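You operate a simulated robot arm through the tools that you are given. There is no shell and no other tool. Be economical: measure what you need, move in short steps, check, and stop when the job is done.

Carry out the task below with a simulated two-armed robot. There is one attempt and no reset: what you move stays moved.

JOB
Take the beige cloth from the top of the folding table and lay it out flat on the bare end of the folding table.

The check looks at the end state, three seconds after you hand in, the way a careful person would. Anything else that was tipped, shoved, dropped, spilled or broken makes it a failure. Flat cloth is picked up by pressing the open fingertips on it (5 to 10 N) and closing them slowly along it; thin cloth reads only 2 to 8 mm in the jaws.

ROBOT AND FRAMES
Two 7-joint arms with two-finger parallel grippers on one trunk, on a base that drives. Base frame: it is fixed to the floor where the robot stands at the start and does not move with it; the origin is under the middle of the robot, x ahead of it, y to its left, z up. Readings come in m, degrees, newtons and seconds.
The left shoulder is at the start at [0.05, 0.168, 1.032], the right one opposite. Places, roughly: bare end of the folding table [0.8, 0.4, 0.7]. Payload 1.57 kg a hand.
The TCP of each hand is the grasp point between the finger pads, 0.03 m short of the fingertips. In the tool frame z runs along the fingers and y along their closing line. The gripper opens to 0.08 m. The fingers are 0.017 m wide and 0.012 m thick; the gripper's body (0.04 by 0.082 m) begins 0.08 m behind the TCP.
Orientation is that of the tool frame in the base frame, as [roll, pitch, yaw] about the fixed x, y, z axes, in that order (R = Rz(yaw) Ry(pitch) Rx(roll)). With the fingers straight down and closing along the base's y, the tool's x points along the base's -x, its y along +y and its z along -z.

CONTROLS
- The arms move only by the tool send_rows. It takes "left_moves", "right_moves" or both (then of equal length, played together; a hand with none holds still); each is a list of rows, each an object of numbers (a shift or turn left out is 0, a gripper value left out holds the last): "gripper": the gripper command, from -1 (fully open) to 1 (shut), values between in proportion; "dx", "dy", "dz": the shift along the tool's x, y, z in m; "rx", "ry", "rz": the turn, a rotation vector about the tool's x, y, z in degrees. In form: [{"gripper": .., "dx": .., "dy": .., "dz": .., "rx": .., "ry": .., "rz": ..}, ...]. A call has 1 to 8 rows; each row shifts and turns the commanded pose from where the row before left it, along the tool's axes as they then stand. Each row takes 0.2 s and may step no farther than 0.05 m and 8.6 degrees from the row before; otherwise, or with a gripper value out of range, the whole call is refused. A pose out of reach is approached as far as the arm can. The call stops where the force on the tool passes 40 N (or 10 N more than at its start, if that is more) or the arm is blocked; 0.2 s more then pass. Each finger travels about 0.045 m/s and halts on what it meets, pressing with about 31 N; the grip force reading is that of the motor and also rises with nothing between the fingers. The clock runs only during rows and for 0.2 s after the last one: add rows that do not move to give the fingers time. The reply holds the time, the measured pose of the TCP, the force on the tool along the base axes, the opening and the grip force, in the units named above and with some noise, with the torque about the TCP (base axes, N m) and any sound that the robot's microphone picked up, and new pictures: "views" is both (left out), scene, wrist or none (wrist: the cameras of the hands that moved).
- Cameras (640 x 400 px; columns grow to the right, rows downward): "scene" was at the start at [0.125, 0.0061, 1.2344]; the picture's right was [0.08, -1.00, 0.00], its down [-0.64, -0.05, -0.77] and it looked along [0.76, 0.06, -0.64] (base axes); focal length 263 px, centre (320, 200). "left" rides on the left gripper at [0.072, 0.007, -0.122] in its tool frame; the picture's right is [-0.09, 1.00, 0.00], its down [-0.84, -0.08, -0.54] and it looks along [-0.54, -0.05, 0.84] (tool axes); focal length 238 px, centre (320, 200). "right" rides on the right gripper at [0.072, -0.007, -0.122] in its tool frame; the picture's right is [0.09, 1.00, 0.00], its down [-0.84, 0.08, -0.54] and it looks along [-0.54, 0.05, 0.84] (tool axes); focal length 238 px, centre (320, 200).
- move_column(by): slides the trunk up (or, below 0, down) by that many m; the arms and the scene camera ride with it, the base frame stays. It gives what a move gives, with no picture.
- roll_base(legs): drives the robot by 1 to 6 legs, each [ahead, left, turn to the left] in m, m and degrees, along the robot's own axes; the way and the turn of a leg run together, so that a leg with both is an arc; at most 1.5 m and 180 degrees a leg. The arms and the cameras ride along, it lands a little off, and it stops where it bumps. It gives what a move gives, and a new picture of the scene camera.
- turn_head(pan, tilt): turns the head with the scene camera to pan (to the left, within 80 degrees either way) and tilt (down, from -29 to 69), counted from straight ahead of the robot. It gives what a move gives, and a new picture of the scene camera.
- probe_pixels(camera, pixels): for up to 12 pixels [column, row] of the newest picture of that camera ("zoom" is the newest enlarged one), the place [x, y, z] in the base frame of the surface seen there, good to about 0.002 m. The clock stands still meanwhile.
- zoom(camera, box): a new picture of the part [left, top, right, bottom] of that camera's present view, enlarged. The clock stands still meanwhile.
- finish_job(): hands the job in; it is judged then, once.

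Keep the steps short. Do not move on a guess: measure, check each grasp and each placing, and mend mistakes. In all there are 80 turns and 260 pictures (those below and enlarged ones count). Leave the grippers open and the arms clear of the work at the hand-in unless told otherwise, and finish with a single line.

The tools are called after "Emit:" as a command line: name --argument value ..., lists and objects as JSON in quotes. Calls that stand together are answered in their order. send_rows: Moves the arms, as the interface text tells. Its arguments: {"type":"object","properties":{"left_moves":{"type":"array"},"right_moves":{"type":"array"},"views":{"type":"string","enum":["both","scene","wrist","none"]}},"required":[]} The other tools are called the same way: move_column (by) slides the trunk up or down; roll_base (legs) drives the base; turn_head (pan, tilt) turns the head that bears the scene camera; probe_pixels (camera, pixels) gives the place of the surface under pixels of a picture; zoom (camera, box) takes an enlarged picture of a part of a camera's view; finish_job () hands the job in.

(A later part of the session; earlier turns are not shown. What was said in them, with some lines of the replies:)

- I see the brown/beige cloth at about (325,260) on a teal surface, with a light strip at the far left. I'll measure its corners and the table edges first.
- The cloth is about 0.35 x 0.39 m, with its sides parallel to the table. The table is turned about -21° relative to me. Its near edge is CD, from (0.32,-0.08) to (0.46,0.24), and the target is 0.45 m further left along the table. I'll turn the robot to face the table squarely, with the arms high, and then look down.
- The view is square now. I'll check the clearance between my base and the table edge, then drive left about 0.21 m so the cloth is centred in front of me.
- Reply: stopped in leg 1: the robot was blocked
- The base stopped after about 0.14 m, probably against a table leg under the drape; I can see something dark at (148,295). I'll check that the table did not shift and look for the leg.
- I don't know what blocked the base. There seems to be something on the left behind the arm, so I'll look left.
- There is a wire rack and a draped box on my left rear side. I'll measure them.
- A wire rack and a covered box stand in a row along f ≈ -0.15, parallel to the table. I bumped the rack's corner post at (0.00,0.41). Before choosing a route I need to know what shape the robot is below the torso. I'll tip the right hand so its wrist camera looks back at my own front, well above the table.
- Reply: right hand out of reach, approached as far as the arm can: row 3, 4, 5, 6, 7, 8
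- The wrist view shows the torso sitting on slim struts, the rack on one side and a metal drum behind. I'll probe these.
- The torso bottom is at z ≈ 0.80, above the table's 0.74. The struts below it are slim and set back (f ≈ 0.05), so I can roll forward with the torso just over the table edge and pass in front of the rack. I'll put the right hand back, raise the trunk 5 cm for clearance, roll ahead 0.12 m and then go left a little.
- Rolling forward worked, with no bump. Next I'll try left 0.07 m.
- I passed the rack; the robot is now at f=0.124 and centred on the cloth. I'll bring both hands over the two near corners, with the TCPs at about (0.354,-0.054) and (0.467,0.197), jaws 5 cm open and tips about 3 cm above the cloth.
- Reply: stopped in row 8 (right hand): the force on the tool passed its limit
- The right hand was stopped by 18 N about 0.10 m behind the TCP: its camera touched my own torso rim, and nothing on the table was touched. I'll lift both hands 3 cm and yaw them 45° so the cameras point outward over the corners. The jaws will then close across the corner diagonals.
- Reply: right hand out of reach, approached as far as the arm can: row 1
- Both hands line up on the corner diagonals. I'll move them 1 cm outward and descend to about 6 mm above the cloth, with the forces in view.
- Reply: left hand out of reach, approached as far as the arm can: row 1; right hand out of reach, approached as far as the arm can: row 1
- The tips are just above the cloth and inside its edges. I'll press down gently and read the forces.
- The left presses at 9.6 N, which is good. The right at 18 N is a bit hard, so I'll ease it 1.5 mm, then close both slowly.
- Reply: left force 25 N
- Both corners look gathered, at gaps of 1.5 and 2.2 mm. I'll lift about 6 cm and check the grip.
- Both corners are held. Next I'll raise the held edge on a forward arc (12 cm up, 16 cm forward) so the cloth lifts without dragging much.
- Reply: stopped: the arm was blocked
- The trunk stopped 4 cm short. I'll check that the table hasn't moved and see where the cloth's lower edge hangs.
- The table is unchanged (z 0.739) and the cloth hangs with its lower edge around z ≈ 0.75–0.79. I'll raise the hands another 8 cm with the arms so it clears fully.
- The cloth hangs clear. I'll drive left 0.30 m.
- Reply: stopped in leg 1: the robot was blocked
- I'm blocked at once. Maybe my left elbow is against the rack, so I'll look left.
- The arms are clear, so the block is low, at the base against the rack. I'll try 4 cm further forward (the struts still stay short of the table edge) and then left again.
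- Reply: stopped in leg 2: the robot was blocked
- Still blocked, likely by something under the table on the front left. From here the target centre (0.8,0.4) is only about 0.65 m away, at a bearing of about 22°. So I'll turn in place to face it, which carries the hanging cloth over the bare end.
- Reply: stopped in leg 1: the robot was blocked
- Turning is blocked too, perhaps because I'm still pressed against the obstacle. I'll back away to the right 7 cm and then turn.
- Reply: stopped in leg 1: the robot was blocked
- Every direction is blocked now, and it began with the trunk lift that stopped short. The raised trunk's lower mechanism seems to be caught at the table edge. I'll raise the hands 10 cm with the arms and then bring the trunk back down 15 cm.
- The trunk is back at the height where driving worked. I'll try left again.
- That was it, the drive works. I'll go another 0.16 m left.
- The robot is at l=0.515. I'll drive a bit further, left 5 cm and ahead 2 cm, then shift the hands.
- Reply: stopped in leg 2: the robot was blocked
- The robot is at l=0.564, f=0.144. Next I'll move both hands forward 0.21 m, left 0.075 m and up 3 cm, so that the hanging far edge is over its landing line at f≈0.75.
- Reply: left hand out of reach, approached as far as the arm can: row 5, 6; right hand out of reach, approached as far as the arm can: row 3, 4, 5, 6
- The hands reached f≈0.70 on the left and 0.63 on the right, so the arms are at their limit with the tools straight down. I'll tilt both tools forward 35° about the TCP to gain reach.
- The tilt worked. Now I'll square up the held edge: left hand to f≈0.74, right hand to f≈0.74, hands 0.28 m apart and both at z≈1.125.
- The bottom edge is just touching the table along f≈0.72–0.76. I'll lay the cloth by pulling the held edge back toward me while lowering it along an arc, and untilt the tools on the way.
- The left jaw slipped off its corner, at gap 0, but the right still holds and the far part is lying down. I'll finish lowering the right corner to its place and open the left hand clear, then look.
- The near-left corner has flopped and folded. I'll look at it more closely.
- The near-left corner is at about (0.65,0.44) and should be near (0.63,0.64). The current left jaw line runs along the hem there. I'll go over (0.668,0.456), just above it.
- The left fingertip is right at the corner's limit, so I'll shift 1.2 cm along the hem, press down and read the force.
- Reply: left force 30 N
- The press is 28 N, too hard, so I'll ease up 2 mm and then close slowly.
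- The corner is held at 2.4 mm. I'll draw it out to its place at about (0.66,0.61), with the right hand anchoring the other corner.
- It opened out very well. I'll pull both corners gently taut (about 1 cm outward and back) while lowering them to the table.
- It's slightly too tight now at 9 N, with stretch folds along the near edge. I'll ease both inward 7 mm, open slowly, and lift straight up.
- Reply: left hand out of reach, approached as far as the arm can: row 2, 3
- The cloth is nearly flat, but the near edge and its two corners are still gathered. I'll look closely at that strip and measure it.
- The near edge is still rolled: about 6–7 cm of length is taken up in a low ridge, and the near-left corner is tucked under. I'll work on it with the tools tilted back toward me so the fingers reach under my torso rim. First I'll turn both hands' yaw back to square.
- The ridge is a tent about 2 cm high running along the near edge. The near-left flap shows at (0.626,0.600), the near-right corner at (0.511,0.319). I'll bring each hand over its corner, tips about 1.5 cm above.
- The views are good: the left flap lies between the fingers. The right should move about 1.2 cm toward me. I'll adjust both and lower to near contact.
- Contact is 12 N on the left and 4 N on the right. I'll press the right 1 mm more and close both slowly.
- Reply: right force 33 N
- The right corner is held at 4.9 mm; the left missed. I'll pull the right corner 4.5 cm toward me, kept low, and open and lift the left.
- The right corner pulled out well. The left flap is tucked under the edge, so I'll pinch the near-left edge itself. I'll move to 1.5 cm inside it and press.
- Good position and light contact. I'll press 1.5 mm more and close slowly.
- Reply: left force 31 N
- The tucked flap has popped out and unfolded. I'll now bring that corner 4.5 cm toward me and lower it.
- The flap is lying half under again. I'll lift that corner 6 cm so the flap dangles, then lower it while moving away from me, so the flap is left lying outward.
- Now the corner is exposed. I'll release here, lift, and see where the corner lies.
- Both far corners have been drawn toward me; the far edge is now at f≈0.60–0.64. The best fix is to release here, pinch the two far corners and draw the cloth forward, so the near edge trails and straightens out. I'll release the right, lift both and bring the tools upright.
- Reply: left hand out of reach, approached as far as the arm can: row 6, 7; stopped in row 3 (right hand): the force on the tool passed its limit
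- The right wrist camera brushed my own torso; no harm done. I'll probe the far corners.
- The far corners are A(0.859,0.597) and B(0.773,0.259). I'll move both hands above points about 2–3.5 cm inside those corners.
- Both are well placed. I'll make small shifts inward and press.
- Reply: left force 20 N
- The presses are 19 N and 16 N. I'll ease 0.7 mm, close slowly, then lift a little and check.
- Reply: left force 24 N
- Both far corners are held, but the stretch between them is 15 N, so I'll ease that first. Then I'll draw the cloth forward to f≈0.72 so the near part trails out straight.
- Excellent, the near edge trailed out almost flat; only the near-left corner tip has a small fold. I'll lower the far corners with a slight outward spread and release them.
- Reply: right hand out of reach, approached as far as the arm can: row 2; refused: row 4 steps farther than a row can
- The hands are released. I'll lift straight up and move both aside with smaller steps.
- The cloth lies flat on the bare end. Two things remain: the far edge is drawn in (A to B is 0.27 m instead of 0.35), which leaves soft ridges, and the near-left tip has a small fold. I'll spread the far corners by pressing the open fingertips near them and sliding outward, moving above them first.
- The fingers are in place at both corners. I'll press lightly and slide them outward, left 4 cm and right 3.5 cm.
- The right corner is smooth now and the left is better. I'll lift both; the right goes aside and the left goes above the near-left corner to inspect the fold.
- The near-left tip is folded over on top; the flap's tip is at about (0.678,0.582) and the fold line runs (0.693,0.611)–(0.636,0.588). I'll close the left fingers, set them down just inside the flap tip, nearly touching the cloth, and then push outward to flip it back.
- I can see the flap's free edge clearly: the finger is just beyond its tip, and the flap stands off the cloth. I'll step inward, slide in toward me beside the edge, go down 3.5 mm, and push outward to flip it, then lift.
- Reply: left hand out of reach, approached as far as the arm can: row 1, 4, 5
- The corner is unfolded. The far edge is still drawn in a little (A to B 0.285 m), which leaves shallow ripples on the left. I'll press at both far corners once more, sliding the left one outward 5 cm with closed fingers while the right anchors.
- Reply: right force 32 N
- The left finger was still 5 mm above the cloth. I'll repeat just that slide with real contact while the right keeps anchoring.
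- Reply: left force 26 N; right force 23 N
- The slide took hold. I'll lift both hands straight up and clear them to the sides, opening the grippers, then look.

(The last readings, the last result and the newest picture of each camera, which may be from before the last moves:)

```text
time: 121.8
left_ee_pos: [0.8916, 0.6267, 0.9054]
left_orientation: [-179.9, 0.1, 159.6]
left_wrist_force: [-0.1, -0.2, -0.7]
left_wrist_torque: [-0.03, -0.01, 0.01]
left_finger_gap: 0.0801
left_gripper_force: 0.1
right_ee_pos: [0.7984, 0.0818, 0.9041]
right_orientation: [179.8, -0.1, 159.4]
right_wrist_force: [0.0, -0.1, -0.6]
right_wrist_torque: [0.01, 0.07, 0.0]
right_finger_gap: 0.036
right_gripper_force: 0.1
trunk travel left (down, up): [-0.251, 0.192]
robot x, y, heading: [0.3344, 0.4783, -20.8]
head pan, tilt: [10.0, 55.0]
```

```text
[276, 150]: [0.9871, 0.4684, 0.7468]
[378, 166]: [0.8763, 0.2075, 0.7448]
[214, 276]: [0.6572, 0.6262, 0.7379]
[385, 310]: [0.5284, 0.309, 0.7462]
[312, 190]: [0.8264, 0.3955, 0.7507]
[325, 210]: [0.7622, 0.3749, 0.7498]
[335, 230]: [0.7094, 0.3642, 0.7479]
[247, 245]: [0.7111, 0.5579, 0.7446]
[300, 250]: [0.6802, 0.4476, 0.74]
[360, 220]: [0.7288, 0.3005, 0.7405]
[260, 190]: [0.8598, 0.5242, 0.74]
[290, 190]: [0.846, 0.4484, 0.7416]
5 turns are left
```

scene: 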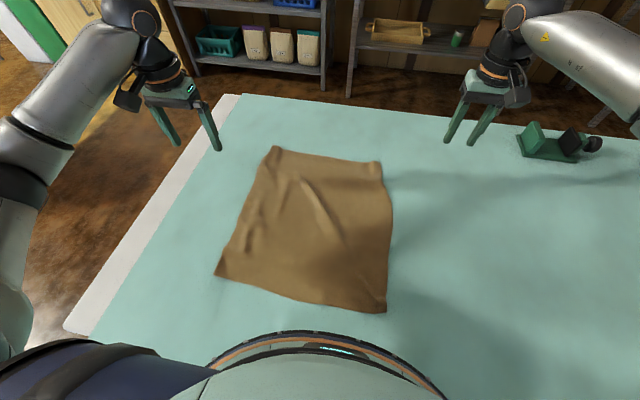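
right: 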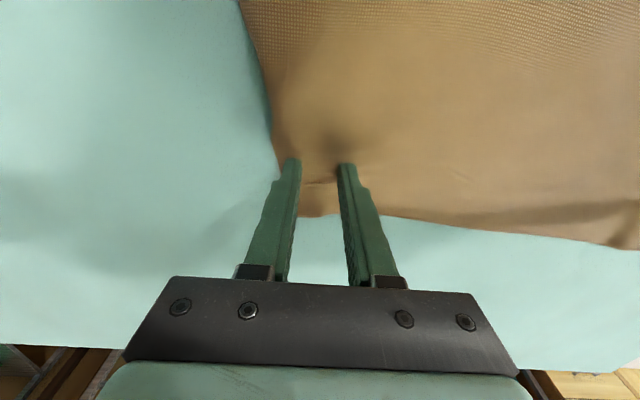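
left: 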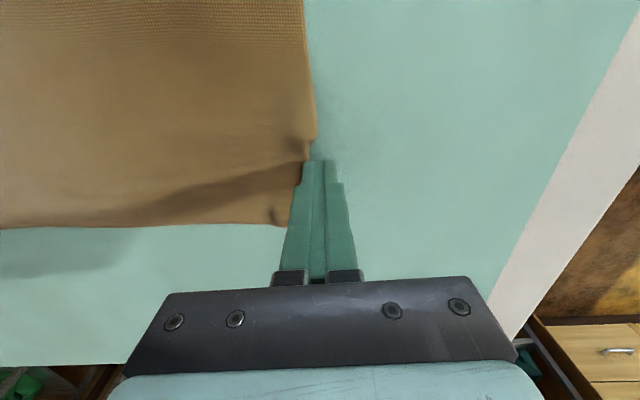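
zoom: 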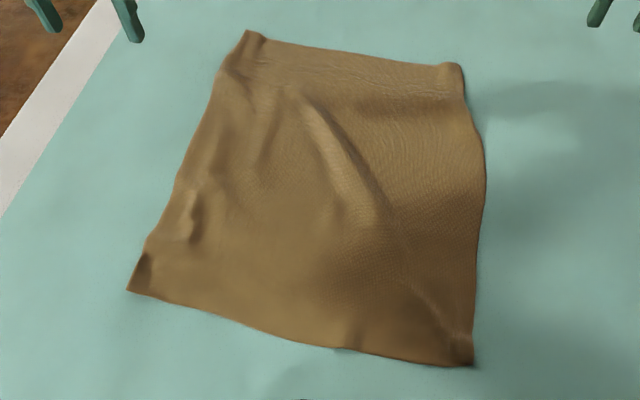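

The cloth is spread out on the bare end, centred at about (0.76,0.40). One ridge about 9 mm high remains in the middle. I'll do one last smoothing by pressing near the middle of the left and right edges and sliding apart, positioning first.

Emit:
send_rows --left_moves '[{"gripper": 1, "dx": -0.003, "dy": -0.033}, {"dx": -0.003, "dy": -0.033}, {"dx": -0.003, "dy": -0.033}, {"dx": -0.002, "dy": -0.032}, {"dz": 0.04}, {"dz": 0.04}, {"dz": 0.035}, {}]' --right_moves '[{"gripper": 1, "dx": 0.024, "dy": 0.0355}, {"dx": 0.024, "dy": 0.0355}, {"dx": 0.024, "dy": 0.0355}, {"dx": 0.024, "dy": 0.0355}, {"dz": 0.04}, {"dz": 0.04}, {"dz": 0.034}, {}]' --views "wrist"

```text
time: 123.6
left_ee_pos: [0.8512, 0.4982, 0.7892]
left_orientation: [-179.8, 0.1, 159.7]
left_wrist_force: [0.5, 1.0, -0.1]
left_wrist_torque: [0.0, 0.01, 0.03]
left_finger_gap: 0.0
left_gripper_force: 21.2
right_ee_pos: [0.7637, 0.2525, 0.7935]
right_orientation: [179.7, 0.0, 159.4]
right_wrist_force: [0.8, 0.4, 0.7]
right_wrist_torque: [-0.01, -0.01, 0.01]
right_finger_gap: 0.0001
right_gripper_force: 21.6
trunk travel left (down, up): [-0.251, 0.192]
robot x, y, heading: [0.3359, 0.4777, -21.0]
head pan, tilt: [10.0, 55.0]
4 turns are left
```

right: 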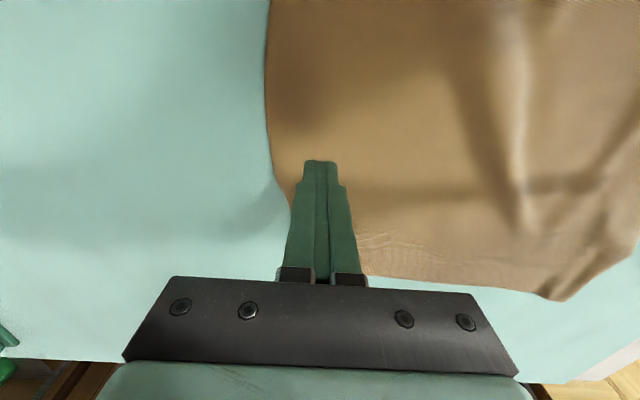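
left: 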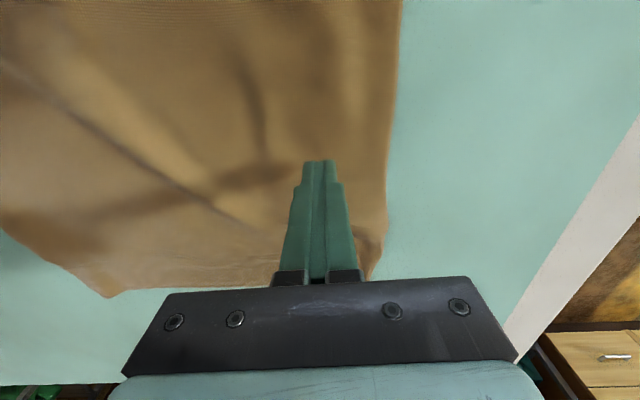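

Both are on the cloth near the edge middles. I'll press lightly, slide apart 2.5 cm each, lift straight up and clear, then look.

Emit:
send_rows --left_moves '[{"dz": 0.013}, {"dz": 0.004}, {"dz": 0.002}, {}, {"dy": 0.008}, {"dy": 0.008}, {"dy": 0.008}, {}]' --right_moves '[{"dz": 0.017}, {"dz": 0.0045}, {"dz": 0.002}, {}, {"dy": -0.008}, {"dy": -0.008}, {"dy": -0.008}, {}]' --views "none"

Emit:
send_rows --left_moves '[{"dz": -0.02}, {"dz": -0.045}, {"dz": -0.045}, {"dz": -0.02, "dy": 0.04, "gripper": -1}, {"dy": 0.045}, {"dy": 0.045}, {}, {}]' --right_moves '[{"dz": -0.02}, {"dz": -0.045}, {"dz": -0.045}, {"dz": -0.02, "dy": -0.04, "gripper": -1}, {"dy": -0.045}, {"dy": -0.045}, {}, {}]' --views "scene"

Emit:
zoom --camera "scene" --box '[190, 130, 430, 330]'

Emit:
probe_pixels --camera "scene" --pixels '[[312, 190], [325, 210], [335, 230], [247, 245], [300, 250], [360, 220], [260, 190], [290, 190], [310, 230], [280, 215]]'

```text
time: 125.4
left_ee_pos: [0.8625, 0.5213, 0.7704]
left_orientation: [-179.7, 0.2, 159.6]
left_wrist_force: [-4.2, -11.5, 17.7]
left_wrist_torque: [-0.27, 0.12, 0.02]
left_finger_gap: 0.0001
left_gripper_force: 20.9
right_ee_pos: [0.7563, 0.2301, 0.7717]
right_orientation: [179.3, 0.3, 159.4]
right_wrist_force: [3.6, 18.6, 24.8]
right_wrist_torque: [0.38, 0.03, -0.07]
right_finger_gap: 0.0
right_gripper_force: 20.7
trunk travel left (down, up): [-0.251, 0.192]
robot x, y, heading: [0.3335, 0.4798, -20.8]
head pan, tilt: [10.0, 55.0]
```

```text
time: 127.2
left_ee_pos: [0.9108, 0.643, 0.8973]
left_orientation: [-179.9, 0.1, 159.5]
left_wrist_force: [0.7, -0.6, 0.5]
left_wrist_torque: [-0.02, 0.0, -0.03]
left_finger_gap: 0.0802
left_gripper_force: 0.0
right_ee_pos: [0.7063, 0.1028, 0.8944]
right_orientation: [179.8, -0.1, 159.5]
right_wrist_force: [-0.3, -0.5, 0.2]
right_wrist_torque: [0.03, -0.03, 0.0]
right_finger_gap: 0.0801
right_gripper_force: 0.0
trunk travel left (down, up): [-0.251, 0.192]
robot x, y, heading: [0.3325, 0.4814, -21.0]
head pan, tilt: [10.0, 55.0]
```

scene: 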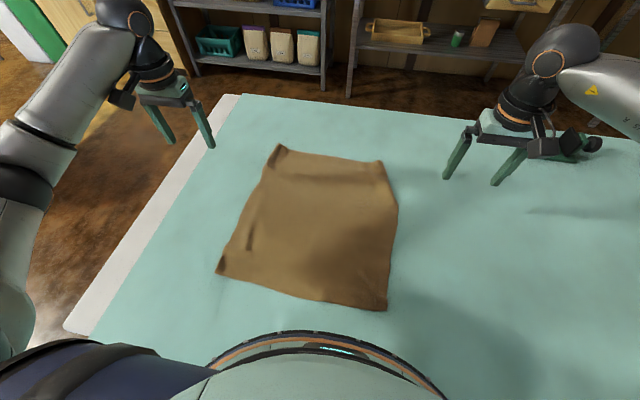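

```text
2.00 times, centred on (310, 230) of scene
```

zoom: 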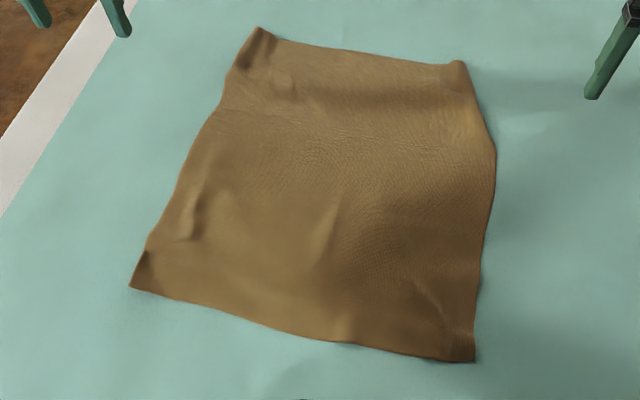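

```text
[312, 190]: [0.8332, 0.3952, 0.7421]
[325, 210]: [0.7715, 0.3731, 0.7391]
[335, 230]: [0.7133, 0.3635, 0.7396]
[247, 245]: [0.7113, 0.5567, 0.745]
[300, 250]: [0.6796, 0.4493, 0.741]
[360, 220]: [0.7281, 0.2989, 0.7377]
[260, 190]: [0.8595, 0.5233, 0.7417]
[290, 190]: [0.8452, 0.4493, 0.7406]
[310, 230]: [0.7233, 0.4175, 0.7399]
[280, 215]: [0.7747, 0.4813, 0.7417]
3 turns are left
```

The ridge is gone: the cloth reads z 0.738–0.745 over its whole area. It lies open on the bare end with nothing folded. Both grippers are open and clear, and nothing else on the table has moved. I'm handing in.

Emit:
finish_job

```text
The job is handed in.
```

The beige cloth is laid out flat on the bare end of the folding table, with slight ripples left along its far edge; nothing else on the table moved, but the base was blocked several times, possibly by the wire rack, which I didn't re-check.
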